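You operate a simulated robot arm through the tools that you are given. There is no shell and no other tool. Be economical: measure what you need, move in short steps, check, and stop when the job is done.

Carry out the task below with a simulated two-armed robot. There is one attempt and no reset: what you move stays moved.

JOB
Open the right deep drawer, put the basin plug in the inside of the right deep drawer and shut the drawer again. Then close the couch drawer. Then open the tub lid. Keep to this order.

It is judged by the outcome, as a careful person would: the job done as asked, and still so three seconds after it is handed in. It fails if anything else is knocked over, pushed out of place, dropped, spilled or broken. Lids that push on must go on centred and level and be pressed home; caps that screw on are set level and turned clockwise until they are tight.

ROBOT AND FRAMES
Two 7-joint arms with two-finger parallel grippers on one trunk, on a base that drives. Base frame: it is fixed to the floor where the robot stands at the start and does not move with it; the origin is under the middle of the robot, x ahead of it, y to its left, z up. Lengths are in m, angles in rad, forces in N, time in s.
The left shoulder is at the start at [0.082, 0.173, 1.158], the right one opposite. With the tool pointing down near the work surface each hand reaches from about 0.3 to 0.72 m from the robot's upright axis, wherever it stands, measured 20 degrees to its own side. Places, roughly: couch drawer [-0.2, -1, 0.7]; inside of the right deep drawer [0.7, 0.3, 0.2]; right deep drawer [0.6, 0.2, 0.3]; tub lid [2, -0.8, 1.2]. Payload 3.6 kg a hand.
The tool frame of a hand sits at the grasp point between the pads (the TCP): z along the fingers, y along the line on which they close. The tips reach 0.03 m beyond it. Largest opening 0.11 m; finger width 0.02, thickness 0.01; the body of the gripper, 0.048 by 0.112 m, starts 0.055 m behind the TCP.
Orientation is told as [roll, pitch, yaw] about the base's x, y, z axes, in that order, counted from this pose: with the fingers straight down and closing along the base's y, the tool's x points along the base's -x, its y along +y and its z along -z.

CONTROLS
- The arms move only by the tool arm_command. It takes "left_targets", "right_targets" or both (then of equal length, played together; a hand with none holds still); each is a list of rows, each an object of numbers (a shift or turn left out is 0, a gripper value left out holds the last): "jaw": the finger opening in m, from 0 to 0.11; "x", "y", "z": the shift along the tool's x, y, z in m; "wx", "wy", "wz": the turn, a rotation vector about the tool's x, y, z in rad. In form: [{"jaw": .., "x": .., "y": .., "z": .., "wx": .., "wy": .., "wz": ..}, ...]. A call has 1 to 10 rows; each row is the pose to reach, as a shift and turn from the pose commanded when the call began, along the tool's axes at that moment. A row lasts 0.2 s, in which the tool goes at most 0.05 m and 0.15 rad; a call with a longer step from one row to the next is refused whole, and so is a gripper value outside its range. Where a pose cannot be reached the arm comes as near as it can. A force on the tool above 40 N (or 10 N above the force at the start of the call, whichever is more), or a blocked arm, ends the call early, and 0.2 s more pass. Each finger travels about 0.153 m/s and halts on what it meets, pressing with about 45 N; the grip force reading is that of the motor and also rises with nothing between the fingers. The clock runs only during rows and for 0.2 s after the last one: add rows that repeat a pose to give the fingers time. The reply holds the time, the measured pose of the TCP, the force on the tool along the base axes, the opening and the grip force, in the units named above and with some noise, with the torque about the TCP (base axes, N m) and any sound that the robot's microphone picked up.
- Cameras (640 x 400 px; columns grow to the right, rows downward): "scene" is now at [0.1522, 0.025, 1.3198]; the picture's right is [0.31, -0.95, -0.00], its down [-0.65, -0.21, -0.73] and it looks along [0.69, 0.23, -0.68] (base axes); focal length 214 px, centre (320, 200). "left" rides on the left gripper at [0.072, -0.017, -0.103] in its tool frame; the picture's right is [0.23, 0.97, 0.00], its down [-0.76, 0.18, -0.62] and it looks along [-0.61, 0.14, 0.78] (tool axes); focal length 222 px, centre (320, 200). "right" rides on the right gripper at [0.072, 0.017, -0.103] in its tool frame; the picture's right is [-0.23, 0.97, 0.00], its down [-0.76, -0.18, -0.62] and it looks along [-0.61, -0.14, 0.78] (tool axes); focal length 222 px, centre (320, 200). There is no depth. A picture from a camera that has moved, and an enlarged one, comes with that camera's place and axes in the base frame and with its lens. The place of the scene camera against the robot may be out by one fixed shift of up to 0.018 m in any direction.
- grab_frame(camera): a new picture of that camera. No time passes.
- lift_body(by): slides the trunk up (or, below 0, down) by that many m; the arms and the scene camera ride with it, the base frame stays. It gives what a move gives, with no picture.
- drive_base(legs): drives the robot by 1 to 6 legs, each [ahead, left, turn to the left] in m, m and rad, along the robot's own axes; the way and the turn of a leg run together, so that a leg with both is an arc; at most 1.5 m and 3.142 rad a leg. The arms and the cameras ride along, it lands a little off, and it stops where it bumps. It gives what a move gives.
- aim_head(pan, tilt): turns the head with the scene camera to pan (to the left, within 1.501 rad either way) and tilt (down, from -0.506 to 1.204), counted from straight ahead of the robot. It gives what a move gives.
- zoom(camera, box): a new picture of the part [left, top, right, bottom] of that camera's present view, enlarged. No time passes.
- close_job(): hands the job in; it is judged then, once.

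Work in short steps. Places have to be worked out from the pictures, the camera data and where the tool is seen: move nearer, look again, correct. Check each grasp and each placing, and mend what went wrong. You have 165 turns and 122 pictures in all, those below and enlarged ones among them. Open the grippers and draw the arms clear of the work before you hand the job in, unless the task says otherwise; then end with one line.

The tools are called after "Emit:" by a JSON object that holds its "fn" and its "kwargs". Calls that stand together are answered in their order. arm_command: Moves the arms, as the interface text tells. Its arguments: {"type":"object","properties":{"left_targets":{"type":"array","items":{"type":"object","properties":{"jaw":{"type":"number"},"x":{"type":"number"},"y":{"type":"number"},"z":{"type":"number"},"wx":{"type":"number"},"wy":{"type":"number"},"wz":{"type":"number"}}}},"right_targets":{"type":"array","items":{"type":"object","properties":{"jaw":{"type":"number"},"x":{"type":"number"},"y":{"type":"number"},"z":{"type":"number"},"wx":{"type":"number"},"wy":{"type":"number"},"wz":{"type":"number"}}}}},"required":[]} The other tools are called the same way: lift_body (by) slides the trunk up or down; drive_base (legs) drives the base; aim_head (pan, tilt) turns the head that bears the scene camera; grab_frame (camera) takes a picture; zoom (camera, box) takes an enlarged picture of a part of a camera's view; close_job () hands the job in.

At the start:

```text
time_s: 0.0
left_position: [0.4579, -0.0005, 1.2125]
left_tcp_rot: [0.0, 0.0, -0.001]
left_wrist_force: [0.1, -0.1, -0.1]
left_torque: [0.02, 0.01, 0.01]
left_grip_width: 0.1101
left_gripper_force: 0.1
right_position: [0.3578, -0.426, 1.0824]
right_tcp_rot: [-0.001, 0.0, 0.002]
right_wrist_force: [-0.1, 0.2, -0.6]
right_torque: [0.05, -0.03, 0.01]
right_grip_width: 0.1103
right_gripper_force: 0.1
trunk travel left (down, up): [-0.275, 0.488]
robot x, y, heading: [0.0003, 0.0016, -0.003]
head pan, tilt: [0.318, 0.752]
```

scene: 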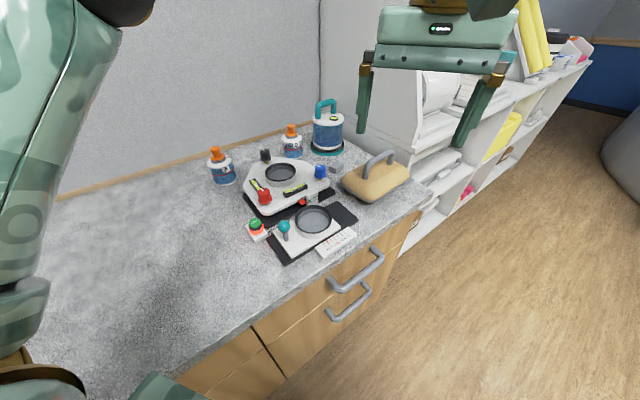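
right: 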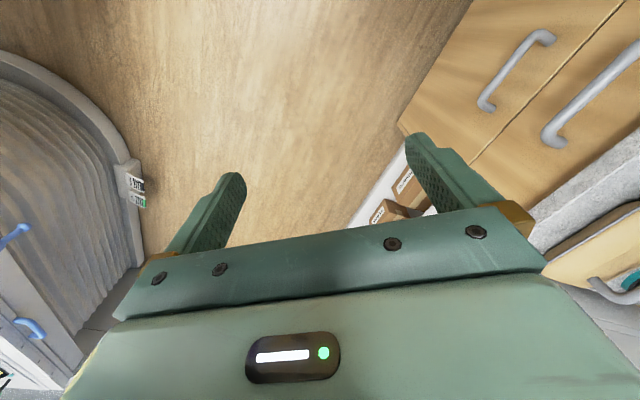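
left: 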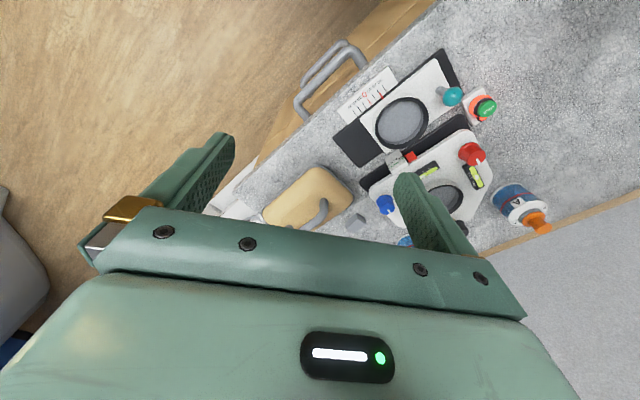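

The picture shows a counter with drawers to the left-front of the robot. I look around to find the plug, the couch and the tub.

Emit:
{"fn": "zoom", "kwargs": {"camera": "scene", "box": [190, 80, 450, 270]}}

Emit:
{"fn": "aim_head", "kwargs": {"pan": -0.6, "tilt": 0.5}}

Emit:
{"fn": "grab_frame", "kwargs": {"camera": "scene"}}

Emit:
{"fn": "aim_head", "kwargs": {"pan": -1.5, "tilt": 0.6}}

Emit:
{"fn": "grab_frame", "kwargs": {"camera": "scene"}}

```text
2.11 times, centred on (320, 175) of scene
camera zoom: at [0.1522, 0.025, 1.3198], right [0.31, -0.95, 0.0], down [-0.65, -0.21, -0.73], along [0.69, 0.23, -0.68], focal length 452 px, centre (320, 253)
```

zoom: 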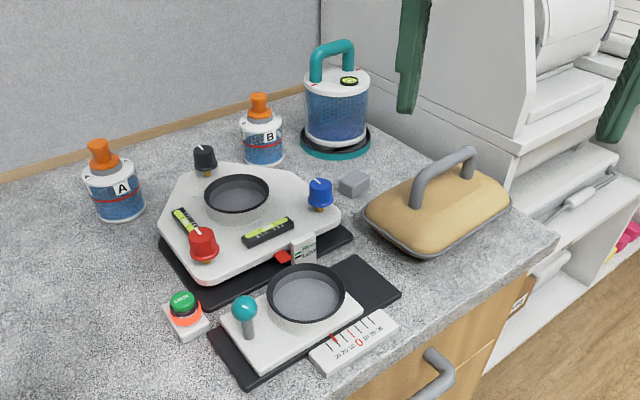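

```text
time_s: 1.2
left_position: [0.4578, -0.0014, 1.2129]
left_tcp_rot: [0.0, -0.001, 0.0]
left_wrist_force: [0.9, 0.6, -1.0]
left_torque: [0.04, -0.01, -0.04]
left_grip_width: 0.1101
left_gripper_force: 0.1
right_position: [0.3569, -0.4273, 1.083]
right_tcp_rot: [-0.003, 0.0, 0.001]
right_wrist_force: [-0.3, 0.4, 0.6]
right_torque: [0.0, 0.0, 0.0]
right_grip_width: 0.1098
right_gripper_force: 0.0
trunk travel left (down, up): [-0.275, 0.488]
robot x, y, heading: [0.001, -0.0037, 0.001]
head pan, tilt: [-0.6, 0.499]
```

```text
117 pictures are left
camera scene: at [0.1486, -0.0522, 1.3419], right [-0.56, -0.83, 0.0], down [-0.4, 0.27, -0.88], along [0.72, -0.5, -0.48], focal length 214 px, centre (320, 200)
```

scene: 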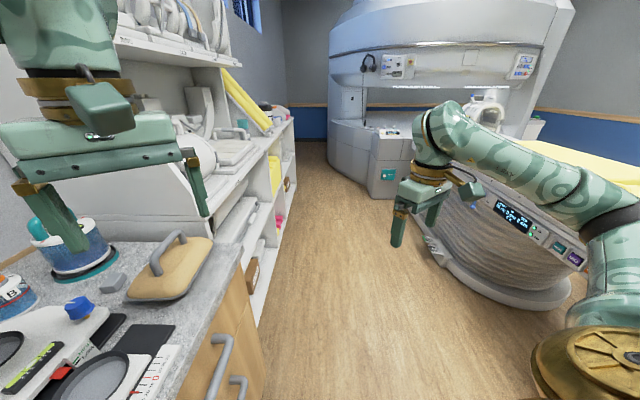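

```text
time_s: 2.4
left_position: [0.4577, -0.0005, 1.2122]
left_tcp_rot: [-0.001, -0.001, 0.0]
left_wrist_force: [-0.6, 0.0, 1.2]
left_torque: [-0.02, -0.02, 0.01]
left_grip_width: 0.1098
left_gripper_force: 0.0
right_position: [0.3572, -0.4266, 1.0818]
right_tcp_rot: [0.0, 0.001, 0.001]
right_wrist_force: [-0.5, 0.3, -0.1]
right_torque: [-0.02, 0.0, 0.02]
right_grip_width: 0.1099
right_gripper_force: 0.0
trunk travel left (down, up): [-0.275, 0.488]
robot x, y, heading: [0.0024, -0.0011, 0.003]
head pan, tilt: [-1.499, 0.6]
```

```text
116 pictures are left
camera scene: at [0.0799, -0.089, 1.3329], right [-1.0, -0.07, 0.0], down [-0.04, 0.56, -0.82], along [0.06, -0.82, -0.57], focal length 214 px, centre (320, 200)
```

scene: 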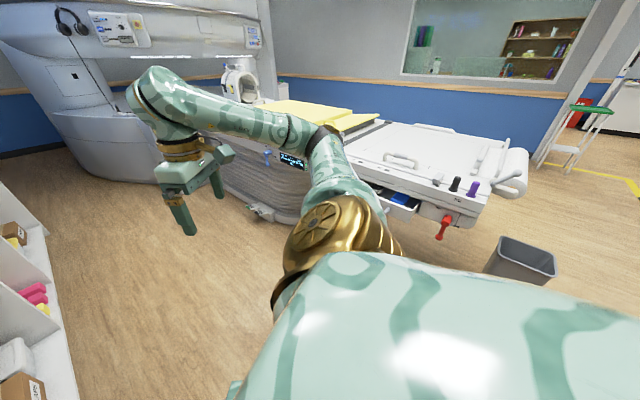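

The couch with its open drawer is on the right and the MRI is ahead. Now I look for the plug more widely: left counter, and zooms on the couch and the ahead area.

Emit:
{"fn": "zoom", "kwargs": {"camera": "scene", "box": [360, 110, 540, 250]}}

Emit:
{"fn": "zoom", "kwargs": {"camera": "left", "box": [250, 60, 500, 250]}}

Emit:
{"fn": "aim_head", "kwargs": {"pan": 1.2, "tilt": 0.7}}

Emit:
{"fn": "grab_frame", "kwargs": {"camera": "scene"}}

Emit:
{"fn": "aim_head", "kwargs": {"pan": -0.4, "tilt": 0.2}}

Emit:
{"fn": "zoom", "kwargs": {"camera": "scene", "box": [100, 60, 540, 335]}}

```text
2.86 times, centred on (450, 180) of scene
camera zoom: at [0.0799, -0.089, 1.3329], right [-1.0, -0.07, 0.0], down [-0.04, 0.56, -0.82], along [0.06, -0.82, -0.57], focal length 613 px, centre (-51, 257)
```

zoom: 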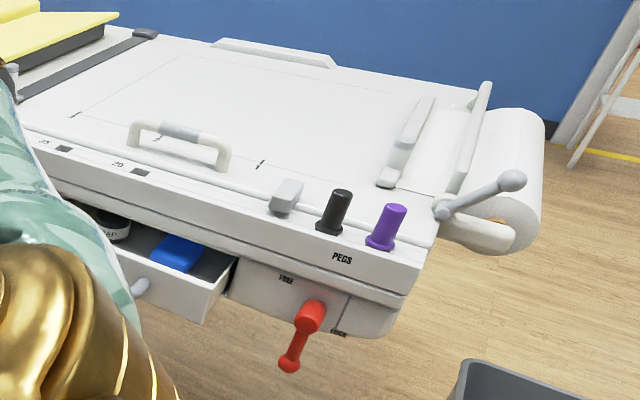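

```text
2.11 times, centred on (375, 155) of left
camera zoom: at [0.3847, -0.0192, 1.317], right [-0.23, 0.97, 0.0], down [0.76, 0.18, 0.62], along [0.61, 0.14, -0.78], focal length 468 px, centre (204, 295)
```

zoom: 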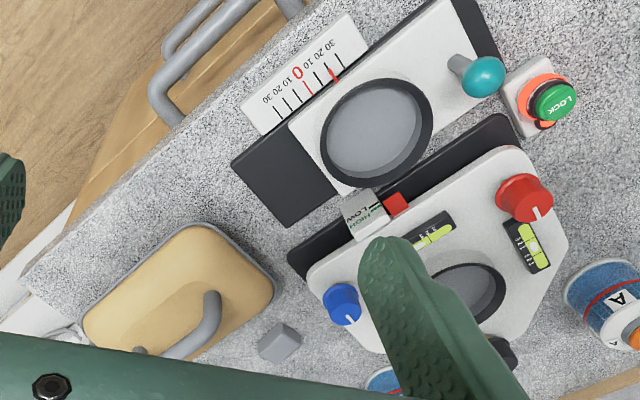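

```text
time_s: 4.8
left_position: [0.4576, -0.0008, 1.2127]
left_tcp_rot: [0.001, -0.002, 0.001]
left_wrist_force: [0.1, -0.9, -0.3]
left_torque: [0.02, -0.01, 0.02]
left_grip_width: 0.1099
left_gripper_force: 0.1
right_position: [0.3581, -0.4261, 1.0825]
right_tcp_rot: [-0.002, 0.0, 0.001]
right_wrist_force: [0.1, 0.7, 0.0]
right_torque: [0.01, -0.01, 0.02]
right_grip_width: 0.1099
right_gripper_force: 0.1
trunk travel left (down, up): [-0.275, 0.488]
robot x, y, heading: [-0.0003, -0.0004, -0.002]
head pan, tilt: [1.201, 0.7]
```

```text
113 pictures are left
camera scene: at [0.1043, 0.0783, 1.3242], right [0.93, -0.36, 0.0], down [-0.23, -0.6, -0.76], along [0.28, 0.71, -0.64], focal length 214 px, centre (320, 200)
```

scene: 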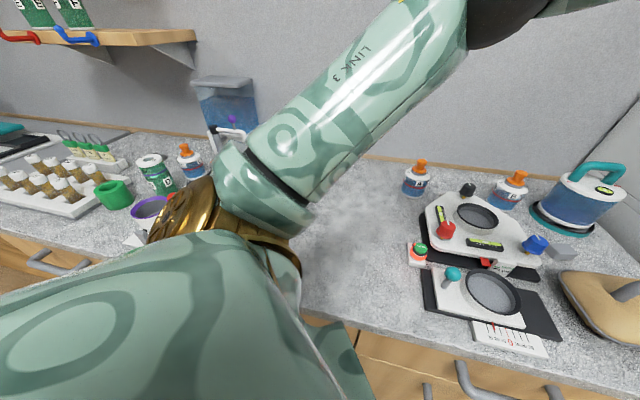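

```text
time_s: 6.5
left_position: [0.458, 0.0004, 1.2138]
left_tcp_rot: [0.0, 0.001, 0.001]
left_wrist_force: [0.2, -0.2, -0.3]
left_torque: [-0.02, -0.02, -0.02]
left_grip_width: 0.11
left_gripper_force: 0.1
right_position: [0.3578, -0.4265, 1.0812]
right_tcp_rot: [-0.001, 0.0, 0.002]
right_wrist_force: [-0.2, 0.2, -0.7]
right_torque: [-0.03, -0.01, 0.04]
right_grip_width: 0.1102
right_gripper_force: 0.1
trunk travel left (down, up): [-0.275, 0.488]
robot x, y, heading: [-0.0014, 0.0002, -0.001]
head pan, tilt: [-0.4, 0.201]
```

```text
1.45 times, centred on (320, 198) of scene
camera zoom: at [0.1594, -0.0371, 1.3696], right [-0.39, -0.92, 0.0], down [-0.18, 0.08, -0.98], along [0.9, -0.38, -0.2], focal length 312 px, centre (320, 204)
```

zoom: 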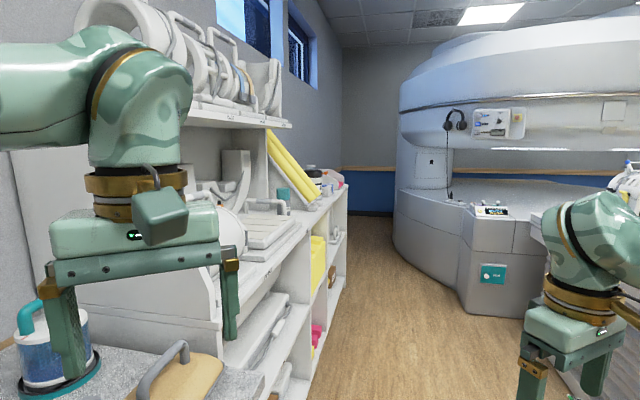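

The counter runs obliquely in front of me (front edge roughly from (0.14,0.28) to (0.79,-0.16)). I back off square to it and turn left to face it, to see the hidden part and make room for the drawer.

Emit:
{"fn": "drive_base", "kwargs": {"legs": [[-0.12, -0.18, 0], [0, 0, 0.9]]}}

Emit:
{"fn": "aim_head", "kwargs": {"pan": 0.5, "tilt": 0.6}}

Emit:
{"fn": "grab_frame", "kwargs": {"camera": "scene"}}

Emit:
{"fn": "aim_head", "kwargs": {"pan": -0.3, "tilt": 0.8}}

Emit:
{"fn": "grab_frame", "kwargs": {"camera": "scene"}}

```text
time_s: 10.4
left_position: [0.1728, 0.1692, 1.2125]
left_tcp_rot: [-0.001, 0.0, 0.877]
left_wrist_force: [0.2, 1.6, -0.5]
left_torque: [-0.03, -0.03, 0.01]
left_grip_width: 0.1098
left_gripper_force: 0.0
right_position: [0.4375, -0.1798, 1.0833]
right_tcp_rot: [-0.002, 0.0, 0.88]
right_wrist_force: [-0.3, 0.6, 0.8]
right_torque: [0.0, -0.01, 0.02]
right_grip_width: 0.1101
right_gripper_force: 0.0
trunk travel left (down, up): [-0.275, 0.488]
robot x, y, heading: [-0.1171, -0.1812, 0.879]
head pan, tilt: [-0.4, 0.201]
```

```text
time_s: 11.6
left_position: [0.1728, 0.17, 1.2126]
left_tcp_rot: [0.001, -0.001, 0.878]
left_wrist_force: [0.1, -0.3, -0.1]
left_torque: [0.0, 0.0, -0.01]
left_grip_width: 0.1101
left_gripper_force: 0.0
right_position: [0.4363, -0.1793, 1.0821]
right_tcp_rot: [-0.004, 0.001, 0.881]
right_wrist_force: [-0.2, 0.0, -0.7]
right_torque: [-0.01, 0.04, -0.01]
right_grip_width: 0.11
right_gripper_force: 0.1
trunk travel left (down, up): [-0.275, 0.488]
robot x, y, heading: [-0.1191, -0.1829, 0.879]
head pan, tilt: [0.499, 0.6]
```

```text
111 pictures are left
camera scene: at [-0.0613, -0.0268, 1.3329], right [0.98, -0.19, 0.0], down [-0.11, -0.55, -0.83], along [0.16, 0.81, -0.56], focal length 214 px, centre (320, 200)
```

scene: 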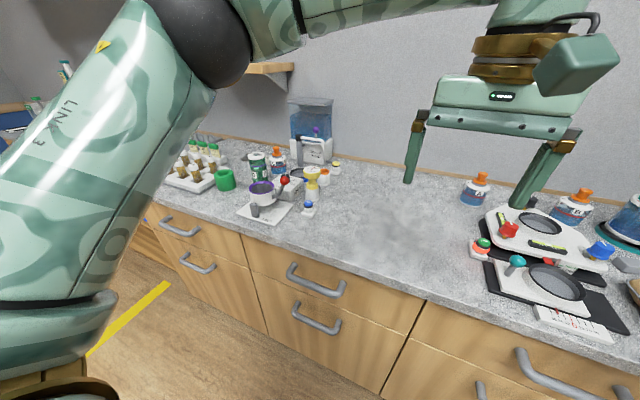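

```text
time_s: 12.8
left_position: [0.1729, 0.1705, 1.2126]
left_tcp_rot: [0.002, -0.001, 0.877]
left_wrist_force: [-0.3, -0.6, 0.3]
left_torque: [0.01, 0.02, 0.0]
left_grip_width: 0.1098
left_gripper_force: 0.1
right_position: [0.4362, -0.1789, 1.0813]
right_tcp_rot: [-0.002, 0.0, 0.879]
right_wrist_force: [-0.3, 0.0, 0.0]
right_torque: [0.02, -0.02, -0.02]
right_grip_width: 0.11
right_gripper_force: 0.1
trunk travel left (down, up): [-0.275, 0.488]
robot x, y, heading: [-0.1221, -0.1804, 0.88]
head pan, tilt: [-0.3, 0.799]
```

```text
110 pictures are left
camera scene: at [-0.0108, -0.0693, 1.316], right [0.55, -0.84, 0.0], down [-0.6, -0.39, -0.7], along [0.58, 0.38, -0.72], focal length 214 px, centre (320, 200)
```

scene: 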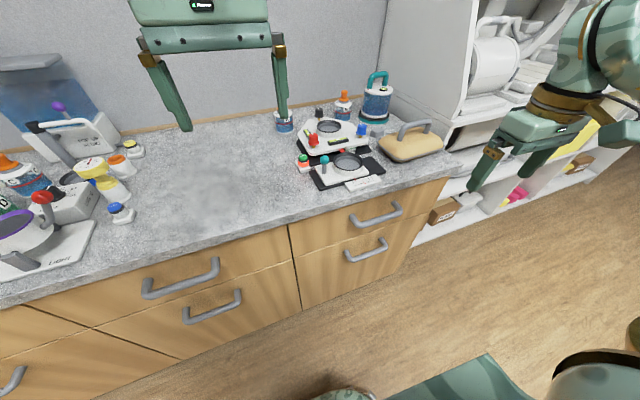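

The counter has three drawer columns; the right deep one is lower right. I zoom in to find the plug.

Emit:
{"fn": "zoom", "kwargs": {"camera": "scene", "box": [270, 60, 470, 200]}}

Emit:
{"fn": "zoom", "kwargs": {"camera": "scene", "box": [0, 60, 180, 290]}}

Emit:
{"fn": "aim_head", "kwargs": {"pan": 0.8, "tilt": 0.5}}

Emit:
{"fn": "zoom", "kwargs": {"camera": "scene", "box": [250, 80, 530, 270]}}

```text
2.86 times, centred on (370, 130) of scene
camera zoom: at [-0.0108, -0.0693, 1.316], right [0.55, -0.84, 0.0], down [-0.6, -0.39, -0.7], along [0.58, 0.38, -0.72], focal length 613 px, centre (177, 400)
```

zoom: 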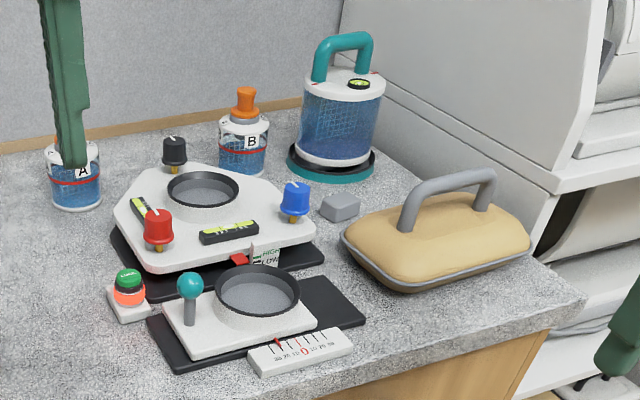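

```text
1.74 times, centred on (90, 175) of scene
camera zoom: at [-0.0108, -0.0693, 1.316], right [0.55, -0.84, 0.0], down [-0.6, -0.39, -0.7], along [0.58, 0.38, -0.72], focal length 373 px, centre (720, 244)
```

zoom: 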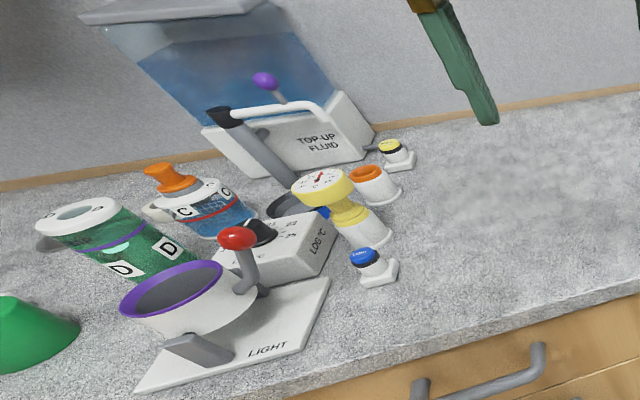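

```text
time_s: 14.1
left_position: [0.1729, 0.1691, 1.2117]
left_tcp_rot: [0.0, 0.001, 0.879]
left_wrist_force: [-0.1, 0.2, -1.3]
left_torque: [0.03, -0.03, -0.02]
left_grip_width: 0.1099
left_gripper_force: 0.1
right_position: [0.4361, -0.1792, 1.0825]
right_tcp_rot: [-0.002, 0.001, 0.882]
right_wrist_force: [0.8, -0.1, 0.3]
right_torque: [-0.02, 0.04, -0.01]
right_grip_width: 0.1098
right_gripper_force: 0.1
trunk travel left (down, up): [-0.275, 0.488]
robot x, y, heading: [-0.1185, -0.185, 0.879]
head pan, tilt: [0.799, 0.499]
```

```text
2.11 times, centred on (390, 175) of scene
camera zoom: at [-0.0879, -0.023, 1.3419], right [0.99, 0.11, 0.0], down [0.05, -0.48, -0.88], along [-0.09, 0.87, -0.48], focal length 452 px, centre (173, 253)
```

zoom: 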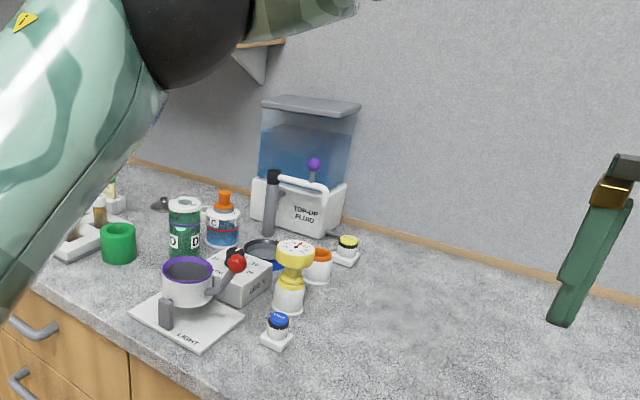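

The grey block by the tan dish is one plug candidate; the left end of the counter is still hidden by my arm. I turn further left to view it.

Emit:
{"fn": "drive_base", "kwargs": {"legs": [[0, 0, 0.9]]}}

Emit:
{"fn": "aim_head", "kwargs": {"pan": 0.1, "tilt": 0.5}}

Emit:
{"fn": "grab_frame", "kwargs": {"camera": "scene"}}

```text
time_s: 16.8
left_position: [-0.2185, 0.2639, 1.2123]
left_tcp_rot: [0.0, -0.001, 1.787]
left_wrist_force: [-0.3, 0.6, -0.4]
left_torque: [0.0, 0.02, 0.0]
left_grip_width: 0.1104
left_gripper_force: 0.0
right_position: [0.2195, 0.2585, 1.0835]
right_tcp_rot: [-0.002, -0.001, 1.791]
right_wrist_force: [-0.2, -0.7, 0.9]
right_torque: [-0.01, 0.02, -0.02]
right_grip_width: 0.1101
right_gripper_force: 0.2
trunk travel left (down, up): [-0.275, 0.488]
robot x, y, heading: [-0.1167, -0.1834, 1.788]
head pan, tilt: [0.799, 0.499]
```

```text
time_s: 17.9
left_position: [-0.2178, 0.2645, 1.211]
left_tcp_rot: [0.001, 0.0, 1.789]
left_wrist_force: [-0.4, 0.7, -0.7]
left_torque: [0.01, -0.04, 0.02]
left_grip_width: 0.11
left_gripper_force: 0.1
right_position: [0.2201, 0.2602, 1.0833]
right_tcp_rot: [-0.001, -0.001, 1.79]
right_wrist_force: [-0.1, -0.6, 0.0]
right_torque: [-0.01, 0.0, -0.01]
right_grip_width: 0.1101
right_gripper_force: 0.0
trunk travel left (down, up): [-0.275, 0.488]
robot x, y, heading: [-0.1191, -0.1842, 1.788]
head pan, tilt: [0.099, 0.499]
```

```text
106 pictures are left
camera scene: at [-0.1835, -0.0082, 1.3419], right [0.95, 0.31, 0.0], down [0.15, -0.46, -0.88], along [-0.27, 0.83, -0.48], focal length 214 px, centre (320, 200)
```

scene: 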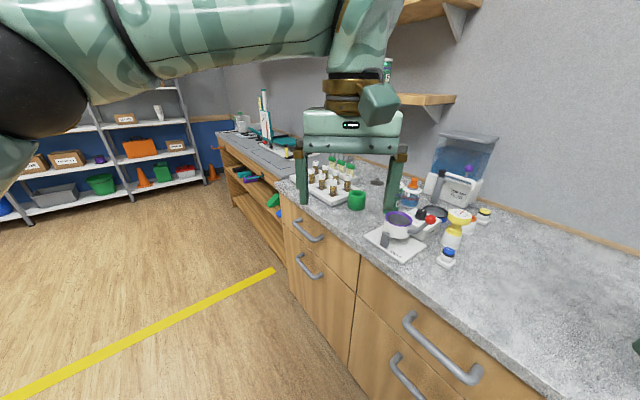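

Emit:
{"fn": "zoom", "kwargs": {"camera": "scene", "box": [340, 150, 500, 270]}}

Emit:
{"fn": "zoom", "kwargs": {"camera": "left", "box": [0, 0, 640, 400]}}

Emit:
{"fn": "zoom", "kwargs": {"camera": "right", "box": [0, 0, 640, 400]}}

```text
3.33 times, centred on (420, 210) of scene
camera zoom: at [-0.1835, -0.0082, 1.3419], right [0.95, 0.31, 0.0], down [0.15, -0.46, -0.88], along [-0.27, 0.83, -0.48], focal length 715 px, centre (-13, 167)
```

zoom: 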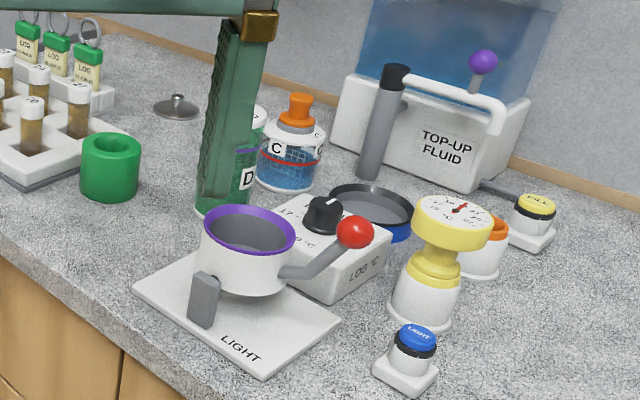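

```text
1.00 times, centred on (320, 200) of left (not enlarged: the box is as wide or as high as the picture)
camera zoom: at [-0.1851, 0.1956, 1.3169], right [-0.9, -0.43, 0.0], down [-0.34, 0.71, 0.62], along [-0.27, 0.56, -0.78], focal length 222 px, centre (320, 200)
```

zoom: 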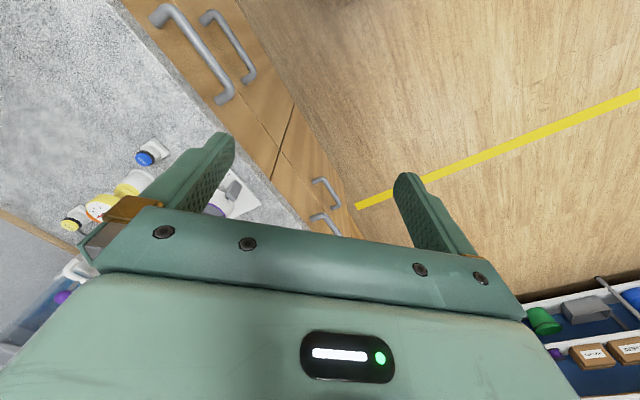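

```text
1.00 times, centred on (320, 200) of right (not enlarged: the box is as wide or as high as the picture)
camera zoom: at [0.2184, 0.185, 1.185], right [-1.0, 0.01, 0.0], down [0.01, 0.78, 0.62], along [0.01, 0.62, -0.78], focal length 222 px, centre (320, 200)
```

zoom: 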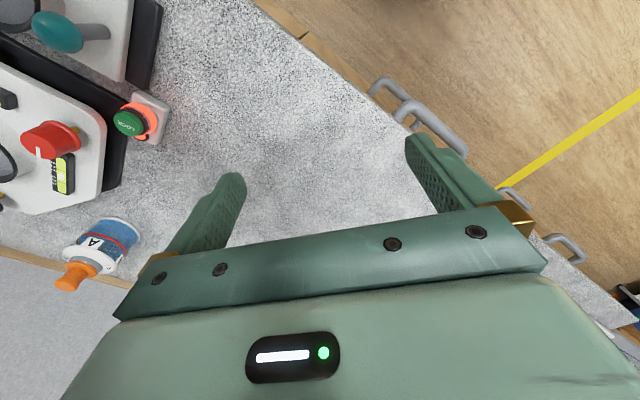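

The basin plug is the grey disc with a knob near the sample tubes, around (-0.22, 1.12, 0.85). First the drawer: I drive back to stand square before the right column (counter inward normal ≈ (0.565,0.825)).

Emit:
{"fn": "drive_base", "kwargs": {"legs": [[-0.25, -0.015, 0], [0, 0, -0.818]]}}

Emit:
{"fn": "lift_body", "kwargs": {"by": -0.2}}

Emit:
{"fn": "aim_head", "kwargs": {"pan": -0.3, "tilt": 0.7}}

Emit:
{"fn": "grab_frame", "kwargs": {"camera": "scene"}}

Emit:
{"fn": "grab_frame", "kwargs": {"camera": "right"}}

```text
time_s: 21.9
left_position: [0.2084, -0.0424, 1.2127]
left_tcp_rot: [0.001, 0.003, 0.971]
left_wrist_force: [0.2, 0.5, -0.1]
left_torque: [0.0, -0.03, 0.07]
left_grip_width: 0.11
left_gripper_force: 0.1
right_position: [0.5038, -0.3653, 1.0825]
right_tcp_rot: [-0.001, 0.0, 0.971]
right_wrist_force: [0.4, 0.5, 0.5]
right_torque: [0.0, 0.03, 0.01]
right_grip_width: 0.11
right_gripper_force: 0.1
trunk travel left (down, up): [-0.275, 0.488]
robot x, y, heading: [-0.0541, -0.416, 0.968]
head pan, tilt: [0.099, 0.499]
```

```text
time_s: 24.0
left_position: [0.2071, -0.0421, 1.0135]
left_tcp_rot: [-0.001, 0.0, 0.97]
left_wrist_force: [-0.4, 0.2, -0.2]
left_torque: [-0.01, 0.01, -0.03]
left_grip_width: 0.1102
left_gripper_force: 0.0
right_position: [0.5026, -0.3638, 0.8825]
right_tcp_rot: [-0.001, -0.002, 0.973]
right_wrist_force: [-1.2, -0.1, -0.1]
right_torque: [0.03, -0.02, -0.04]
right_grip_width: 0.1097
right_gripper_force: 0.0
trunk travel left (down, up): [-0.075, 0.688]
robot x, y, heading: [-0.0525, -0.4184, 0.97]
head pan, tilt: [0.099, 0.499]
```

```text
time_s: 24.9
left_position: [0.2082, -0.0414, 1.0119]
left_tcp_rot: [0.0, 0.0, 0.971]
left_wrist_force: [0.7, -0.6, -0.4]
left_torque: [0.0, -0.01, -0.01]
left_grip_width: 0.1101
left_gripper_force: 0.0
right_position: [0.5027, -0.3656, 0.8826]
right_tcp_rot: [-0.002, 0.0, 0.97]
right_wrist_force: [0.7, 0.5, 0.8]
right_torque: [-0.01, 0.02, 0.01]
right_grip_width: 0.1099
right_gripper_force: 0.0
trunk travel left (down, up): [-0.075, 0.688]
robot x, y, heading: [-0.0502, -0.4166, 0.97]
head pan, tilt: [-0.3, 0.7]
```

```text
102 pictures are left
camera scene: at [0.1133, -0.2003, 1.1135], right [0.62, -0.78, 0.0], down [-0.5, -0.4, -0.76], along [0.6, 0.48, -0.64], focal length 214 px, centre (320, 200)
```

scene: 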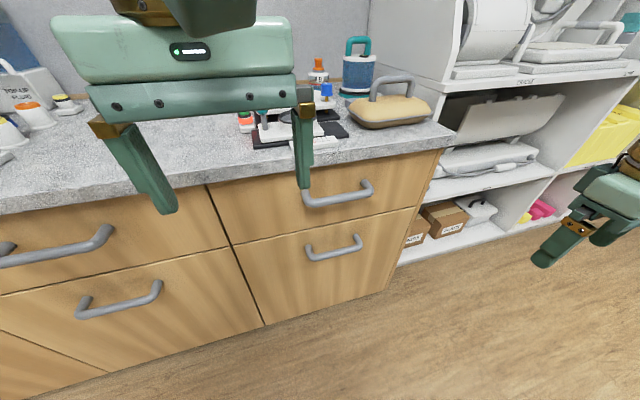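

```text
101 pictures are left
camera right: at [0.4471, -0.4148, 0.9849], right [-0.68, 0.74, 0.0], down [0.58, 0.53, 0.62], along [0.46, 0.42, -0.78], focal length 222 px, centre (320, 200)
```

right: 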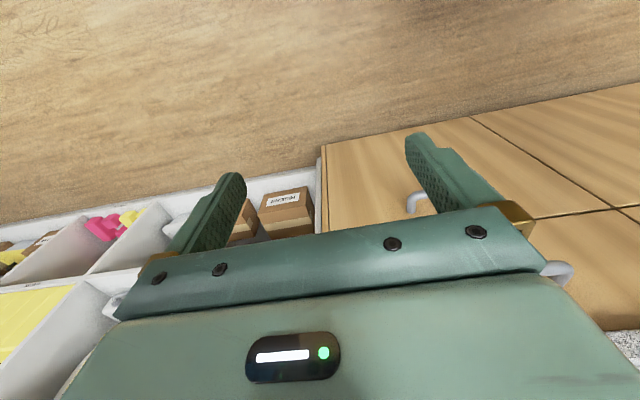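

Deep handle bar estimated at u≈0.375, n≈0.29, z≈0.57, horizontal. I turn the right hand to point forward with a vertical closing line while lowering it and shifting left.

Emit:
{"fn": "arm_command", "kwargs": {"right_targets": [{"z": 0.02, "y": 0.017, "wx": -0.086, "wy": -0.086, "wz": 0.086}, {"z": 0.04, "y": 0.034, "wx": -0.172, "wy": -0.172, "wz": 0.172}, {"z": 0.06, "y": 0.051, "wx": -0.258, "wy": -0.258, "wz": 0.258}, {"z": 0.08, "y": 0.068, "wx": -0.344, "wy": -0.344, "wz": 0.344}, {"z": 0.1, "y": 0.085, "wx": -0.43, "wy": -0.43, "wz": 0.43}, {"z": 0.12, "y": 0.102, "wx": -0.516, "wy": -0.516, "wz": 0.516}, {"z": 0.14, "y": 0.119, "wx": -0.602, "wy": -0.602, "wz": 0.602}, {"z": 0.16, "y": 0.136, "wx": -0.688, "wy": -0.688, "wz": 0.688}, {"z": 0.18, "y": 0.153, "wx": -0.774, "wy": -0.774, "wz": 0.774}, {"z": 0.2, "y": 0.17, "wx": -0.86, "wy": -0.86, "wz": 0.86}]}}

```text
time_s: 27.1
left_position: [0.2073, -0.0421, 1.0134]
left_tcp_rot: [0.001, 0.001, 0.971]
left_wrist_force: [0.3, 0.8, 0.1]
left_torque: [0.0, 0.0, 0.0]
left_grip_width: 0.1102
left_gripper_force: 0.2
right_position: [0.4667, -0.2845, 0.7088]
right_tcp_rot: [1.085, -0.297, -0.109]
right_wrist_force: [-0.2, 0.2, 0.5]
right_torque: [-0.01, 0.01, 0.01]
right_grip_width: 0.1101
right_gripper_force: 0.1
right hand out of reach, approached as far as the arm can: row 3, 4, 5, 6, 7, 8, 9, 10
trunk travel left (down, up): [-0.075, 0.688]
robot x, y, heading: [-0.0512, -0.4187, 0.97]
head pan, tilt: [-0.3, 0.7]
```

That wrist turn hits a limit. I undo it and will try the opposite wrist roll.

Emit:
{"fn": "arm_command", "kwargs": {"right_targets": [{"wx": 0.086, "wy": 0.086, "wz": -0.086}, {"wx": 0.172, "wy": 0.172, "wz": -0.172}, {"wx": 0.258, "wy": 0.258, "wz": -0.258}, {"wx": 0.344, "wy": 0.344, "wz": -0.344}, {"wx": 0.43, "wy": 0.43, "wz": -0.43}, {"wx": 0.516, "wy": 0.516, "wz": -0.516}, {"wx": 0.602, "wy": 0.602, "wz": -0.602}, {"wx": 0.688, "wy": 0.688, "wz": -0.688}, {"wx": 0.774, "wy": 0.774, "wz": -0.774}, {"wx": 0.86, "wy": 0.86, "wz": -0.86}]}}

Emit:
{"fn": "arm_command", "kwargs": {"right_targets": [{"wx": 0.086, "wy": -0.086, "wz": -0.086}, {"wx": 0.172, "wy": -0.172, "wz": -0.172}, {"wx": 0.258, "wy": -0.258, "wz": -0.258}, {"wx": 0.344, "wy": -0.344, "wz": -0.344}, {"wx": 0.43, "wy": -0.43, "wz": -0.43}, {"wx": 0.516, "wy": -0.516, "wz": -0.516}, {"wx": 0.602, "wy": -0.602, "wz": -0.602}, {"wx": 0.688, "wy": -0.688, "wz": -0.688}, {"wx": 0.774, "wy": -0.774, "wz": -0.774}, {"wx": 0.86, "wy": -0.86, "wz": -0.86}]}}

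```text
time_s: 29.3
left_position: [0.207, -0.0422, 1.0117]
left_tcp_rot: [0.001, 0.002, 0.97]
left_wrist_force: [0.0, -0.5, 0.1]
left_torque: [-0.04, 0.0, -0.01]
left_grip_width: 0.1101
left_gripper_force: 0.0
right_position: [0.4701, -0.2798, 0.7092]
right_tcp_rot: [-0.055, 0.055, 1.027]
right_wrist_force: [-0.3, 0.6, -0.5]
right_torque: [0.02, -0.01, 0.0]
right_grip_width: 0.1102
right_gripper_force: 0.0
right hand out of reach, approached as far as the arm can: row 1, 2, 3
trunk travel left (down, up): [-0.075, 0.688]
robot x, y, heading: [-0.0518, -0.4181, 0.972]
head pan, tilt: [-0.3, 0.7]
```

```text
time_s: 31.5
left_position: [0.2073, -0.0419, 1.012]
left_tcp_rot: [0.002, -0.002, 0.97]
left_wrist_force: [-0.2, 0.7, -0.3]
left_torque: [0.02, 0.02, 0.01]
left_grip_width: 0.1101
left_gripper_force: 0.0
right_position: [0.4907, -0.2729, 0.6631]
right_tcp_rot: [-1.133, -0.202, 2.179]
right_wrist_force: [-0.5, -1.0, 0.4]
right_torque: [0.01, 0.0, 0.02]
right_grip_width: 0.11
right_gripper_force: 0.0
right hand out of reach, approached as far as the arm can: row 2, 3, 4, 5, 6, 7, 8, 9, 10
trunk travel left (down, up): [-0.075, 0.688]
robot x, y, heading: [-0.0504, -0.4209, 0.971]
head pan, tilt: [-0.3, 0.7]
```

The opposite roll works better; hand now points mostly forward. Next I straighten the hand (20° down tilt) and move to a pre-grasp about 9 cm before the handle.

Emit:
{"fn": "arm_command", "kwargs": {"right_targets": [{"x": -0.035, "y": 0.011, "z": 0.019, "wx": 0.008, "wy": -0.043, "wz": -0.054, "jaw": 0.09}, {"x": -0.07, "y": 0.021, "z": 0.038, "wx": 0.017, "wy": -0.085, "wz": -0.108}, {"x": -0.105, "y": 0.032, "z": 0.057, "wx": 0.025, "wy": -0.128, "wz": -0.161}, {"x": -0.139, "y": 0.043, "z": 0.077, "wx": 0.034, "wy": -0.171, "wz": -0.215}, {"x": -0.174, "y": 0.053, "z": 0.096, "wx": 0.042, "wy": -0.213, "wz": -0.269}, {"x": -0.209, "y": 0.064, "z": 0.115, "wx": 0.051, "wy": -0.256, "wz": -0.323}]}}

Emit:
{"fn": "grab_frame", "kwargs": {"camera": "right"}}

Emit:
{"fn": "grab_frame", "kwargs": {"camera": "scene"}}

```text
time_s: 32.9
left_position: [0.2079, -0.0416, 1.0135]
left_tcp_rot: [0.0, 0.001, 0.97]
left_wrist_force: [-0.2, 0.4, 0.7]
left_torque: [0.01, 0.02, 0.01]
left_grip_width: 0.1103
left_gripper_force: 0.2
right_position: [0.4557, -0.0554, 0.6378]
right_tcp_rot: [-1.216, -0.001, 2.544]
right_wrist_force: [-0.4, -0.3, 0.1]
right_torque: [0.01, 0.04, -0.02]
right_grip_width: 0.0897
right_gripper_force: 0.0
right hand out of reach, approached as far as the arm can: row 4, 5, 6
trunk travel left (down, up): [-0.075, 0.688]
robot x, y, heading: [-0.0477, -0.4193, 0.968]
head pan, tilt: [-0.3, 0.7]
```

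```text
100 pictures are left
camera right: at [0.4585, -0.1813, 0.6569], right [-0.38, -0.15, -0.91], down [-0.92, 0.0, 0.38], along [-0.06, 0.99, -0.14], focal length 222 px, centre (320, 200)
```

right: 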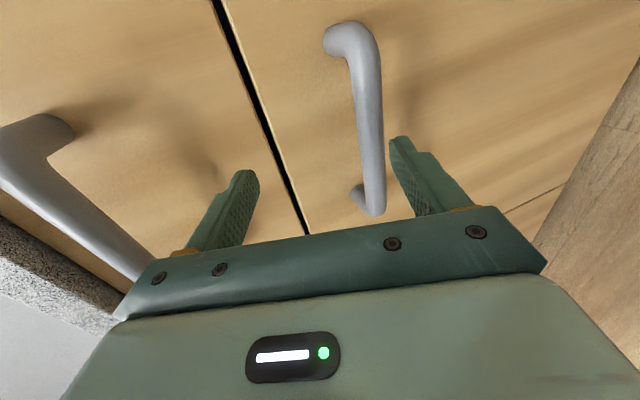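

```text
99 pictures are left
camera scene: at [0.1133, -0.2001, 1.1134], right [0.62, -0.78, 0.0], down [-0.51, -0.4, -0.76], along [0.6, 0.47, -0.64], focal length 214 px, centre (320, 200)
```

scene: 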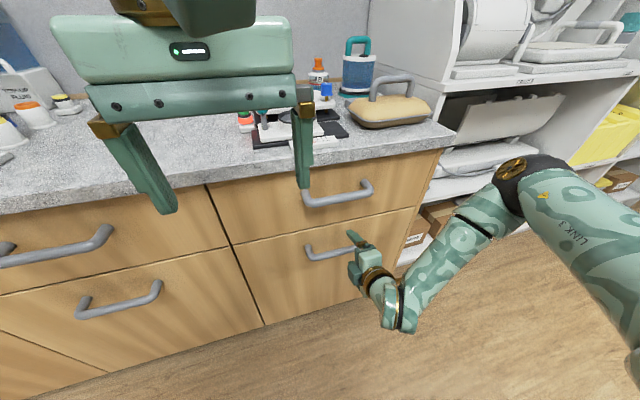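

Bar is at about n=0.30, z=0.56, just below my finger mid-line. I lower the trunk 6 cm, which brings the hand level with it, then look.

Emit:
{"fn": "lift_body", "kwargs": {"by": -0.06}}

Emit:
{"fn": "grab_frame", "kwargs": {"camera": "right"}}

```text
time_s: 33.9
left_position: [0.2079, -0.0428, 0.9525]
left_tcp_rot: [0.001, -0.001, 0.972]
left_wrist_force: [-0.4, 0.4, 0.8]
left_torque: [0.0, 0.01, 0.01]
left_grip_width: 0.1099
left_gripper_force: 0.0
right_position: [0.4517, -0.0588, 0.5785]
right_tcp_rot: [-1.218, -0.001, 2.541]
right_wrist_force: [0.4, 0.0, 0.5]
right_torque: [-0.03, 0.01, 0.0]
right_grip_width: 0.0898
right_gripper_force: 0.0
trunk travel left (down, up): [-0.015, 0.748]
robot x, y, heading: [-0.0524, -0.4189, 0.975]
head pan, tilt: [-0.3, 0.7]
```

```text
98 pictures are left
camera right: at [0.4532, -0.1836, 0.5964], right [-0.38, -0.15, -0.91], down [-0.92, 0.0, 0.38], along [-0.06, 0.99, -0.14], focal length 222 px, centre (320, 200)
```

right: 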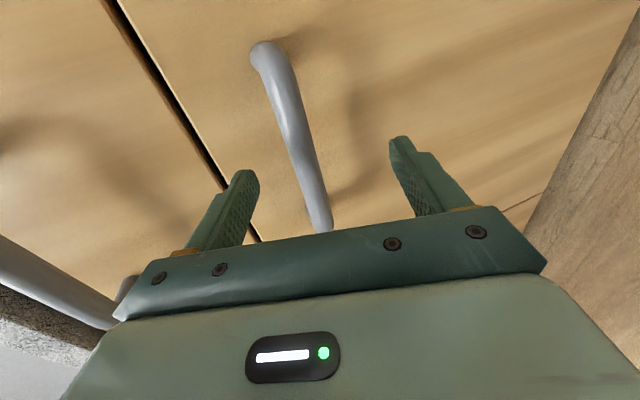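

The bar is centred between the fingers well enough; I advance ~8 cm with a slight upward shift and then check.

Emit:
{"fn": "arm_command", "kwargs": {"right_targets": [{"x": -0.004, "y": -0.007, "z": 0.02}, {"x": -0.008, "y": -0.014, "z": 0.04}, {"x": -0.012, "y": -0.018, "z": 0.06}, {"x": -0.016, "y": -0.018, "z": 0.08}, {"x": -0.016, "y": -0.018, "z": 0.08}]}}

Emit:
{"fn": "grab_frame", "kwargs": {"camera": "right"}}

```text
time_s: 34.8
left_position: [0.2089, -0.0428, 0.952]
left_tcp_rot: [0.0, 0.003, 0.968]
left_wrist_force: [0.0, 0.9, -1.0]
left_torque: [-0.02, 0.02, -0.01]
left_grip_width: 0.1099
left_gripper_force: 0.0
right_position: [0.4775, -0.0011, 0.5705]
right_tcp_rot: [-1.218, -0.003, 2.542]
right_wrist_force: [-7.8, -12.1, 7.3]
right_torque: [0.82, -0.57, -0.2]
right_grip_width: 0.0912
right_gripper_force: 1.2
trunk travel left (down, up): [-0.015, 0.748]
robot x, y, heading: [-0.0532, -0.4206, 0.97]
head pan, tilt: [-0.3, 0.7]
stopped in row 4 (right hand): the force on the tool passed its limit at 58 N (the readings are from after the stop); the commanded pose is now the measured one
```

```text
97 pictures are left
camera right: at [0.4791, -0.1259, 0.5904], right [-0.38, -0.15, -0.91], down [-0.92, 0.0, 0.38], along [-0.06, 0.99, -0.14], focal length 222 px, centre (320, 200)
```

right: 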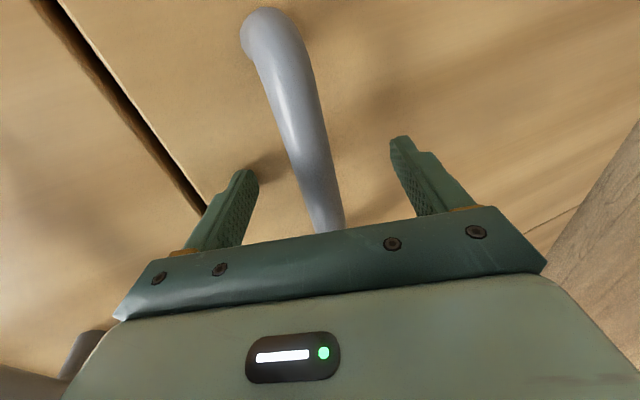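

The upper fingertip has just touched the drawer front; the bar lies between the fingers. I ease back 5 mm and close.

Emit:
{"fn": "arm_command", "kwargs": {"right_targets": [{"z": -0.006, "jaw": 0.05}, {"z": -0.006, "jaw": 0.02}, {"z": -0.006, "jaw": 0.0}, {"z": -0.006, "jaw": 0.0}, {"z": -0.006, "jaw": 0.0}]}}

Emit:
{"fn": "grab_frame", "kwargs": {"camera": "right"}}

```text
time_s: 36.0
left_position: [0.209, -0.0428, 0.952]
left_tcp_rot: [0.0, 0.001, 0.968]
left_wrist_force: [0.2, -0.2, -0.1]
left_torque: [0.03, -0.01, 0.02]
left_grip_width: 0.1101
left_gripper_force: 0.3
right_position: [0.4746, -0.0047, 0.5732]
right_tcp_rot: [-1.217, -0.001, 2.539]
right_wrist_force: [0.5, 2.6, 4.6]
right_torque: [0.2, 0.2, -0.62]
right_grip_width: 0.0217
right_gripper_force: 44.7
trunk travel left (down, up): [-0.015, 0.748]
robot x, y, heading: [-0.0533, -0.4176, 0.965]
head pan, tilt: [-0.3, 0.7]
```

```text
96 pictures are left
camera right: at [0.4767, -0.1297, 0.5924], right [-0.38, -0.15, -0.91], down [-0.92, 0.0, 0.38], along [-0.06, 0.99, -0.14], focal length 222 px, centre (320, 200)
```

right: 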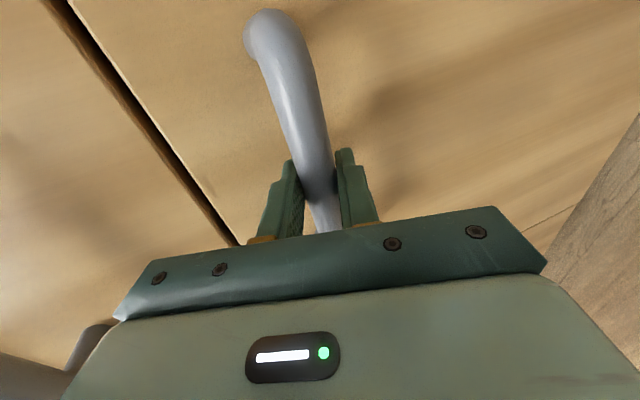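

Bar gripped (2.2 cm). I pull 8 cm straight out to test the drawer.

Emit:
{"fn": "arm_command", "kwargs": {"right_targets": [{"y": 0.0068, "z": -0.0188}, {"y": 0.0137, "z": -0.0376}, {"y": 0.0205, "z": -0.0564}, {"y": 0.0274, "z": -0.0752}]}}

```text
time_s: 37.0
left_position: [0.2075, -0.0408, 0.9505]
left_tcp_rot: [-0.002, 0.003, 0.971]
left_wrist_force: [0.2, 0.0, 0.1]
left_torque: [-0.03, 0.0, -0.03]
left_grip_width: 0.1102
left_gripper_force: 0.0
right_position: [0.4305, -0.0702, 0.5735]
right_tcp_rot: [-1.207, -0.003, 2.548]
right_wrist_force: [-21.5, 12.5, -7.6]
right_torque: [0.11, 0.46, -0.2]
right_grip_width: 0.0219
right_gripper_force: 45.4
right hand out of reach, approached as far as the arm can: row 4
trunk travel left (down, up): [-0.015, 0.748]
robot x, y, heading: [-0.0533, -0.418, 0.973]
head pan, tilt: [-0.3, 0.7]
```

The drawer slides along my assumed normal (8 cm out). The arm folds to its limit, so the base must back up; I check the room toward the couch first.

Emit:
{"fn": "aim_head", "kwargs": {"pan": -1.5, "tilt": 0.9}}

Emit:
{"fn": "grab_frame", "kwargs": {"camera": "scene"}}

```text
time_s: 38.4
left_position: [0.2095, -0.0368, 0.9468]
left_tcp_rot: [0.007, -0.003, 0.987]
left_wrist_force: [74.2, -16.0, -67.4]
left_torque: [7.86, 5.72, 7.45]
left_grip_width: 0.1101
left_gripper_force: 0.1
right_position: [0.4342, -0.0691, 0.5734]
right_tcp_rot: [-1.21, -0.001, 2.543]
right_wrist_force: [-28.9, 19.2, -26.8]
right_torque: [0.17, 0.51, 0.07]
right_grip_width: 0.0217
right_gripper_force: 45.4
trunk travel left (down, up): [-0.015, 0.748]
robot x, y, heading: [-0.0512, -0.4185, 0.97]
head pan, tilt: [-1.499, 0.901]
```

```text
95 pictures are left
camera scene: at [0.1469, -0.2044, 1.0378], right [0.19, -0.98, 0.0], down [-0.72, -0.14, -0.68], along [0.67, 0.13, -0.73], focal length 214 px, centre (320, 200)
```

scene: 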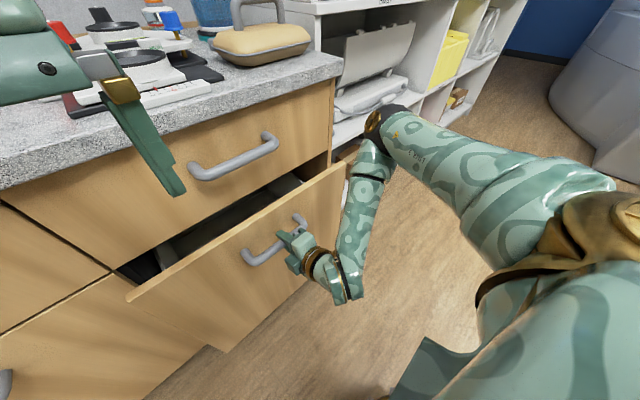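

The left wrist shows a large force: the head evidently bumped the left arm. I turn the head back at once.

Emit:
{"fn": "aim_head", "kwargs": {"pan": -0.3, "tilt": 0.7}}

```text
time_s: 39.8
left_position: [0.2087, -0.0416, 0.9519]
left_tcp_rot: [-0.001, 0.001, 0.966]
left_wrist_force: [0.5, -1.2, -0.1]
left_torque: [0.02, 0.02, -0.03]
left_grip_width: 0.1101
left_gripper_force: 0.0
right_position: [0.4331, -0.0703, 0.5741]
right_tcp_rot: [-1.21, -0.002, 2.541]
right_wrist_force: [-25.6, 15.8, -26.8]
right_torque: [0.05, 0.39, -0.13]
right_grip_width: 0.0217
right_gripper_force: 44.4
trunk travel left (down, up): [-0.015, 0.748]
robot x, y, heading: [-0.0518, -0.4168, 0.971]
head pan, tilt: [-0.3, 0.7]
```

Relieved. Now I back the base 0.12 m to draw the drawer further.

Emit:
{"fn": "drive_base", "kwargs": {"legs": [[-0.12, 0, 0]]}}

Emit:
{"fn": "grab_frame", "kwargs": {"camera": "scene"}}

```text
time_s: 41.0
left_position: [0.1472, -0.1306, 0.9574]
left_tcp_rot: [-0.002, -0.028, 1.054]
left_wrist_force: [90.9, 106.3, -31.1]
left_torque: [-9.73, 9.41, 4.0]
left_grip_width: 0.1102
left_gripper_force: 0.0
right_position: [0.3718, -0.1635, 0.5773]
right_tcp_rot: [-1.197, -0.003, 2.571]
right_wrist_force: [-10.9, 10.5, -54.7]
right_torque: [-0.39, 0.77, -0.76]
right_grip_width: 0.0218
right_gripper_force: 44.9
trunk travel left (down, up): [-0.015, 0.748]
robot x, y, heading: [-0.0941, -0.5124, 1.014]
head pan, tilt: [-0.3, 0.7]
stopped in leg 1: the force on the tool passed its limit at 63 N (the readings are from after the stop); the commanded pose is now the measured one
```

```text
94 pictures are left
camera scene: at [0.0918, -0.2428, 1.046], right [0.65, -0.76, 0.0], down [-0.48, -0.42, -0.77], along [0.59, 0.5, -0.63], focal length 214 px, centre (320, 200)
```

scene: 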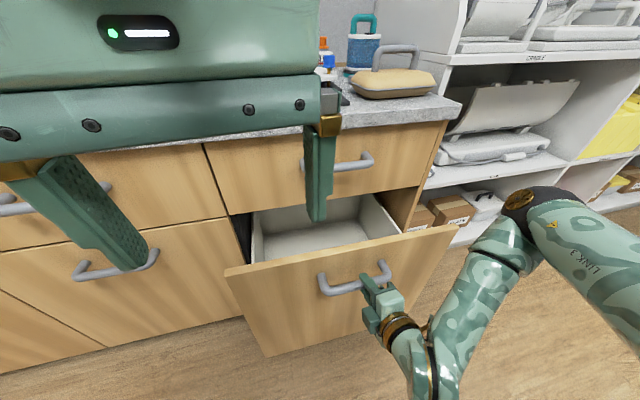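

The drawer is ~19 cm open. Lowering the trunk leaned the head toward the left hand, which they now touch; I move the left hand forward and to the left, away from the head.

Emit:
{"fn": "arm_command", "kwargs": {"left_targets": [{"x": -0.03, "y": 0.03}, {"x": -0.06, "y": 0.06}, {"x": -0.09, "y": 0.09}, {"x": -0.12, "y": 0.12}, {"x": -0.12, "y": 0.12}]}}

```text
time_s: 41.3
left_position: [0.1368, -0.1342, 0.9592]
left_tcp_rot: [0.012, -0.043, 1.049]
left_wrist_force: [40.6, 28.6, -21.0]
left_torque: [-1.46, 3.87, 2.52]
left_grip_width: 0.11
left_gripper_force: 0.1
right_position: [0.3669, -0.171, 0.5786]
right_tcp_rot: [-1.19, -0.004, 2.569]
right_wrist_force: [-6.1, 2.4, -50.9]
right_torque: [-0.2, 1.39, 0.73]
right_grip_width: 0.0218
right_gripper_force: 45.1
trunk travel left (down, up): [-0.015, 0.748]
robot x, y, heading: [-0.091, -0.5143, 1.011]
head pan, tilt: [-0.3, 0.7]
stopped in row 1 (right hand): the force on the tool passed its limit at 73 N (the readings are from after the stop); the commanded pose is now the measured one
```

The right hand strains vertically on the handle; I open that gripper to release stress.

Emit:
{"fn": "arm_command", "kwargs": {"right_targets": [{"jaw": 0.04}, {"jaw": 0.09}, {"jaw": 0.09}]}}

Emit:
{"fn": "arm_command", "kwargs": {"left_targets": [{"x": -0.03, "y": 0.03}, {"x": -0.06, "y": 0.06}, {"x": -0.09, "y": 0.09}, {"x": -0.12, "y": 0.12}, {"x": -0.12, "y": 0.12}]}}

Emit:
{"fn": "grab_frame", "kwargs": {"camera": "scene"}}

Emit:
{"fn": "grab_frame", "kwargs": {"camera": "right"}}

```text
time_s: 42.1
left_position: [0.1348, -0.1358, 0.9607]
left_tcp_rot: [0.012, -0.043, 1.038]
left_wrist_force: [26.3, 2.6, -22.9]
left_torque: [1.96, 2.04, 2.43]
left_grip_width: 0.1098
left_gripper_force: 0.0
right_position: [0.3685, -0.1676, 0.5841]
right_tcp_rot: [-1.208, -0.001, 2.572]
right_wrist_force: [-0.5, -0.2, 0.0]
right_torque: [-0.01, 0.02, 0.0]
right_grip_width: 0.0898
right_gripper_force: 0.1
trunk travel left (down, up): [-0.015, 0.748]
robot x, y, heading: [-0.0906, -0.515, 1.012]
head pan, tilt: [-0.3, 0.7]
```

```text
time_s: 43.3
left_position: [0.0933, 0.0261, 0.9693]
left_tcp_rot: [0.012, -0.043, 1.04]
left_wrist_force: [0.0, 0.3, -0.3]
left_torque: [-0.05, 0.0, 0.04]
left_grip_width: 0.1102
left_gripper_force: 0.0
right_position: [0.3676, -0.1681, 0.5824]
right_tcp_rot: [-1.206, -0.002, 2.573]
right_wrist_force: [-0.8, -0.1, 0.0]
right_torque: [0.01, -0.01, 0.05]
right_grip_width: 0.0899
right_gripper_force: 0.0
trunk travel left (down, up): [-0.015, 0.748]
robot x, y, heading: [-0.0912, -0.5119, 1.013]
head pan, tilt: [-0.3, 0.7]
```

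```text
93 pictures are left
camera scene: at [0.0835, -0.2549, 1.0484], right [0.65, -0.76, 0.0], down [-0.49, -0.42, -0.76], along [0.58, 0.5, -0.64], focal length 214 px, centre (320, 200)
```

scene: 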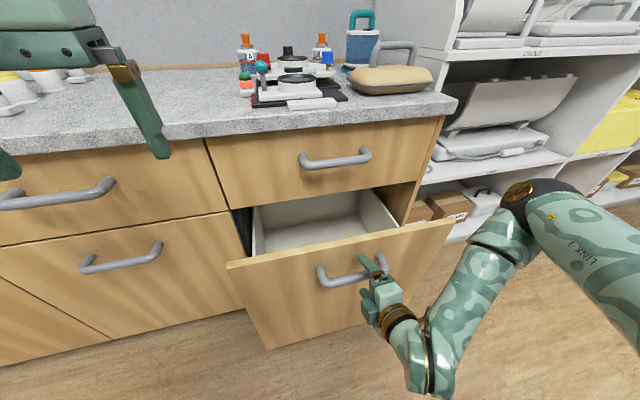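

```text
92 pictures are left
camera right: at [0.3729, -0.2928, 0.6036], right [-0.38, -0.17, -0.91], down [-0.92, -0.03, 0.39], along [-0.09, 0.99, -0.15], focal length 222 px, centre (320, 200)
```

right: 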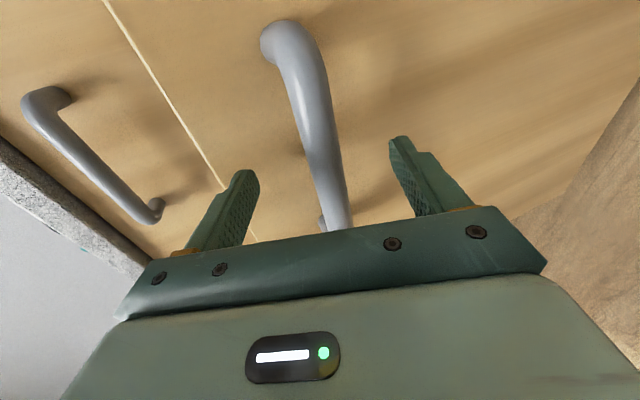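

The drawer stays open ~19 cm and the left hand is free. I check how much room there is behind toward the couch.

Emit:
{"fn": "aim_head", "kwargs": {"pan": -1.5, "tilt": 0.7}}

Emit:
{"fn": "grab_frame", "kwargs": {"camera": "scene"}}

```text
time_s: 44.7
left_position: [0.0931, 0.0258, 0.9698]
left_tcp_rot: [0.009, -0.044, 1.04]
left_wrist_force: [1.0, -0.1, -0.6]
left_torque: [-0.01, 0.02, -0.02]
left_grip_width: 0.1099
left_gripper_force: 0.1
right_position: [0.3677, -0.1673, 0.5823]
right_tcp_rot: [-1.208, 0.001, 2.573]
right_wrist_force: [0.2, 0.6, 0.6]
right_torque: [-0.02, -0.01, -0.03]
right_grip_width: 0.0902
right_gripper_force: 0.1
trunk travel left (down, up): [-0.015, 0.748]
robot x, y, heading: [-0.0945, -0.5156, 1.005]
head pan, tilt: [-1.499, 0.7]
```

```text
91 pictures are left
camera scene: at [0.0941, -0.3501, 1.0485], right [-0.47, -0.88, 0.0], down [-0.57, 0.3, -0.76], along [0.68, -0.36, -0.64], focal length 214 px, centre (320, 200)
```

scene: 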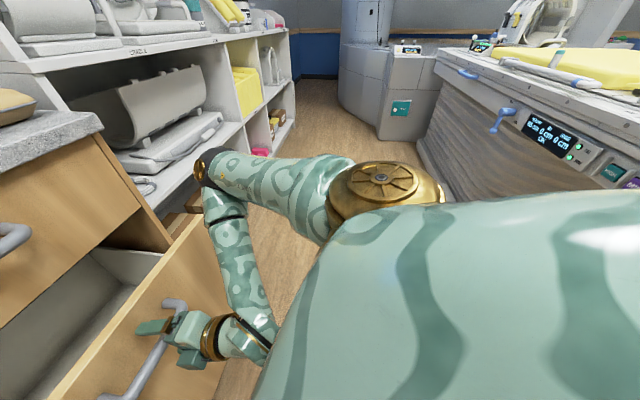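

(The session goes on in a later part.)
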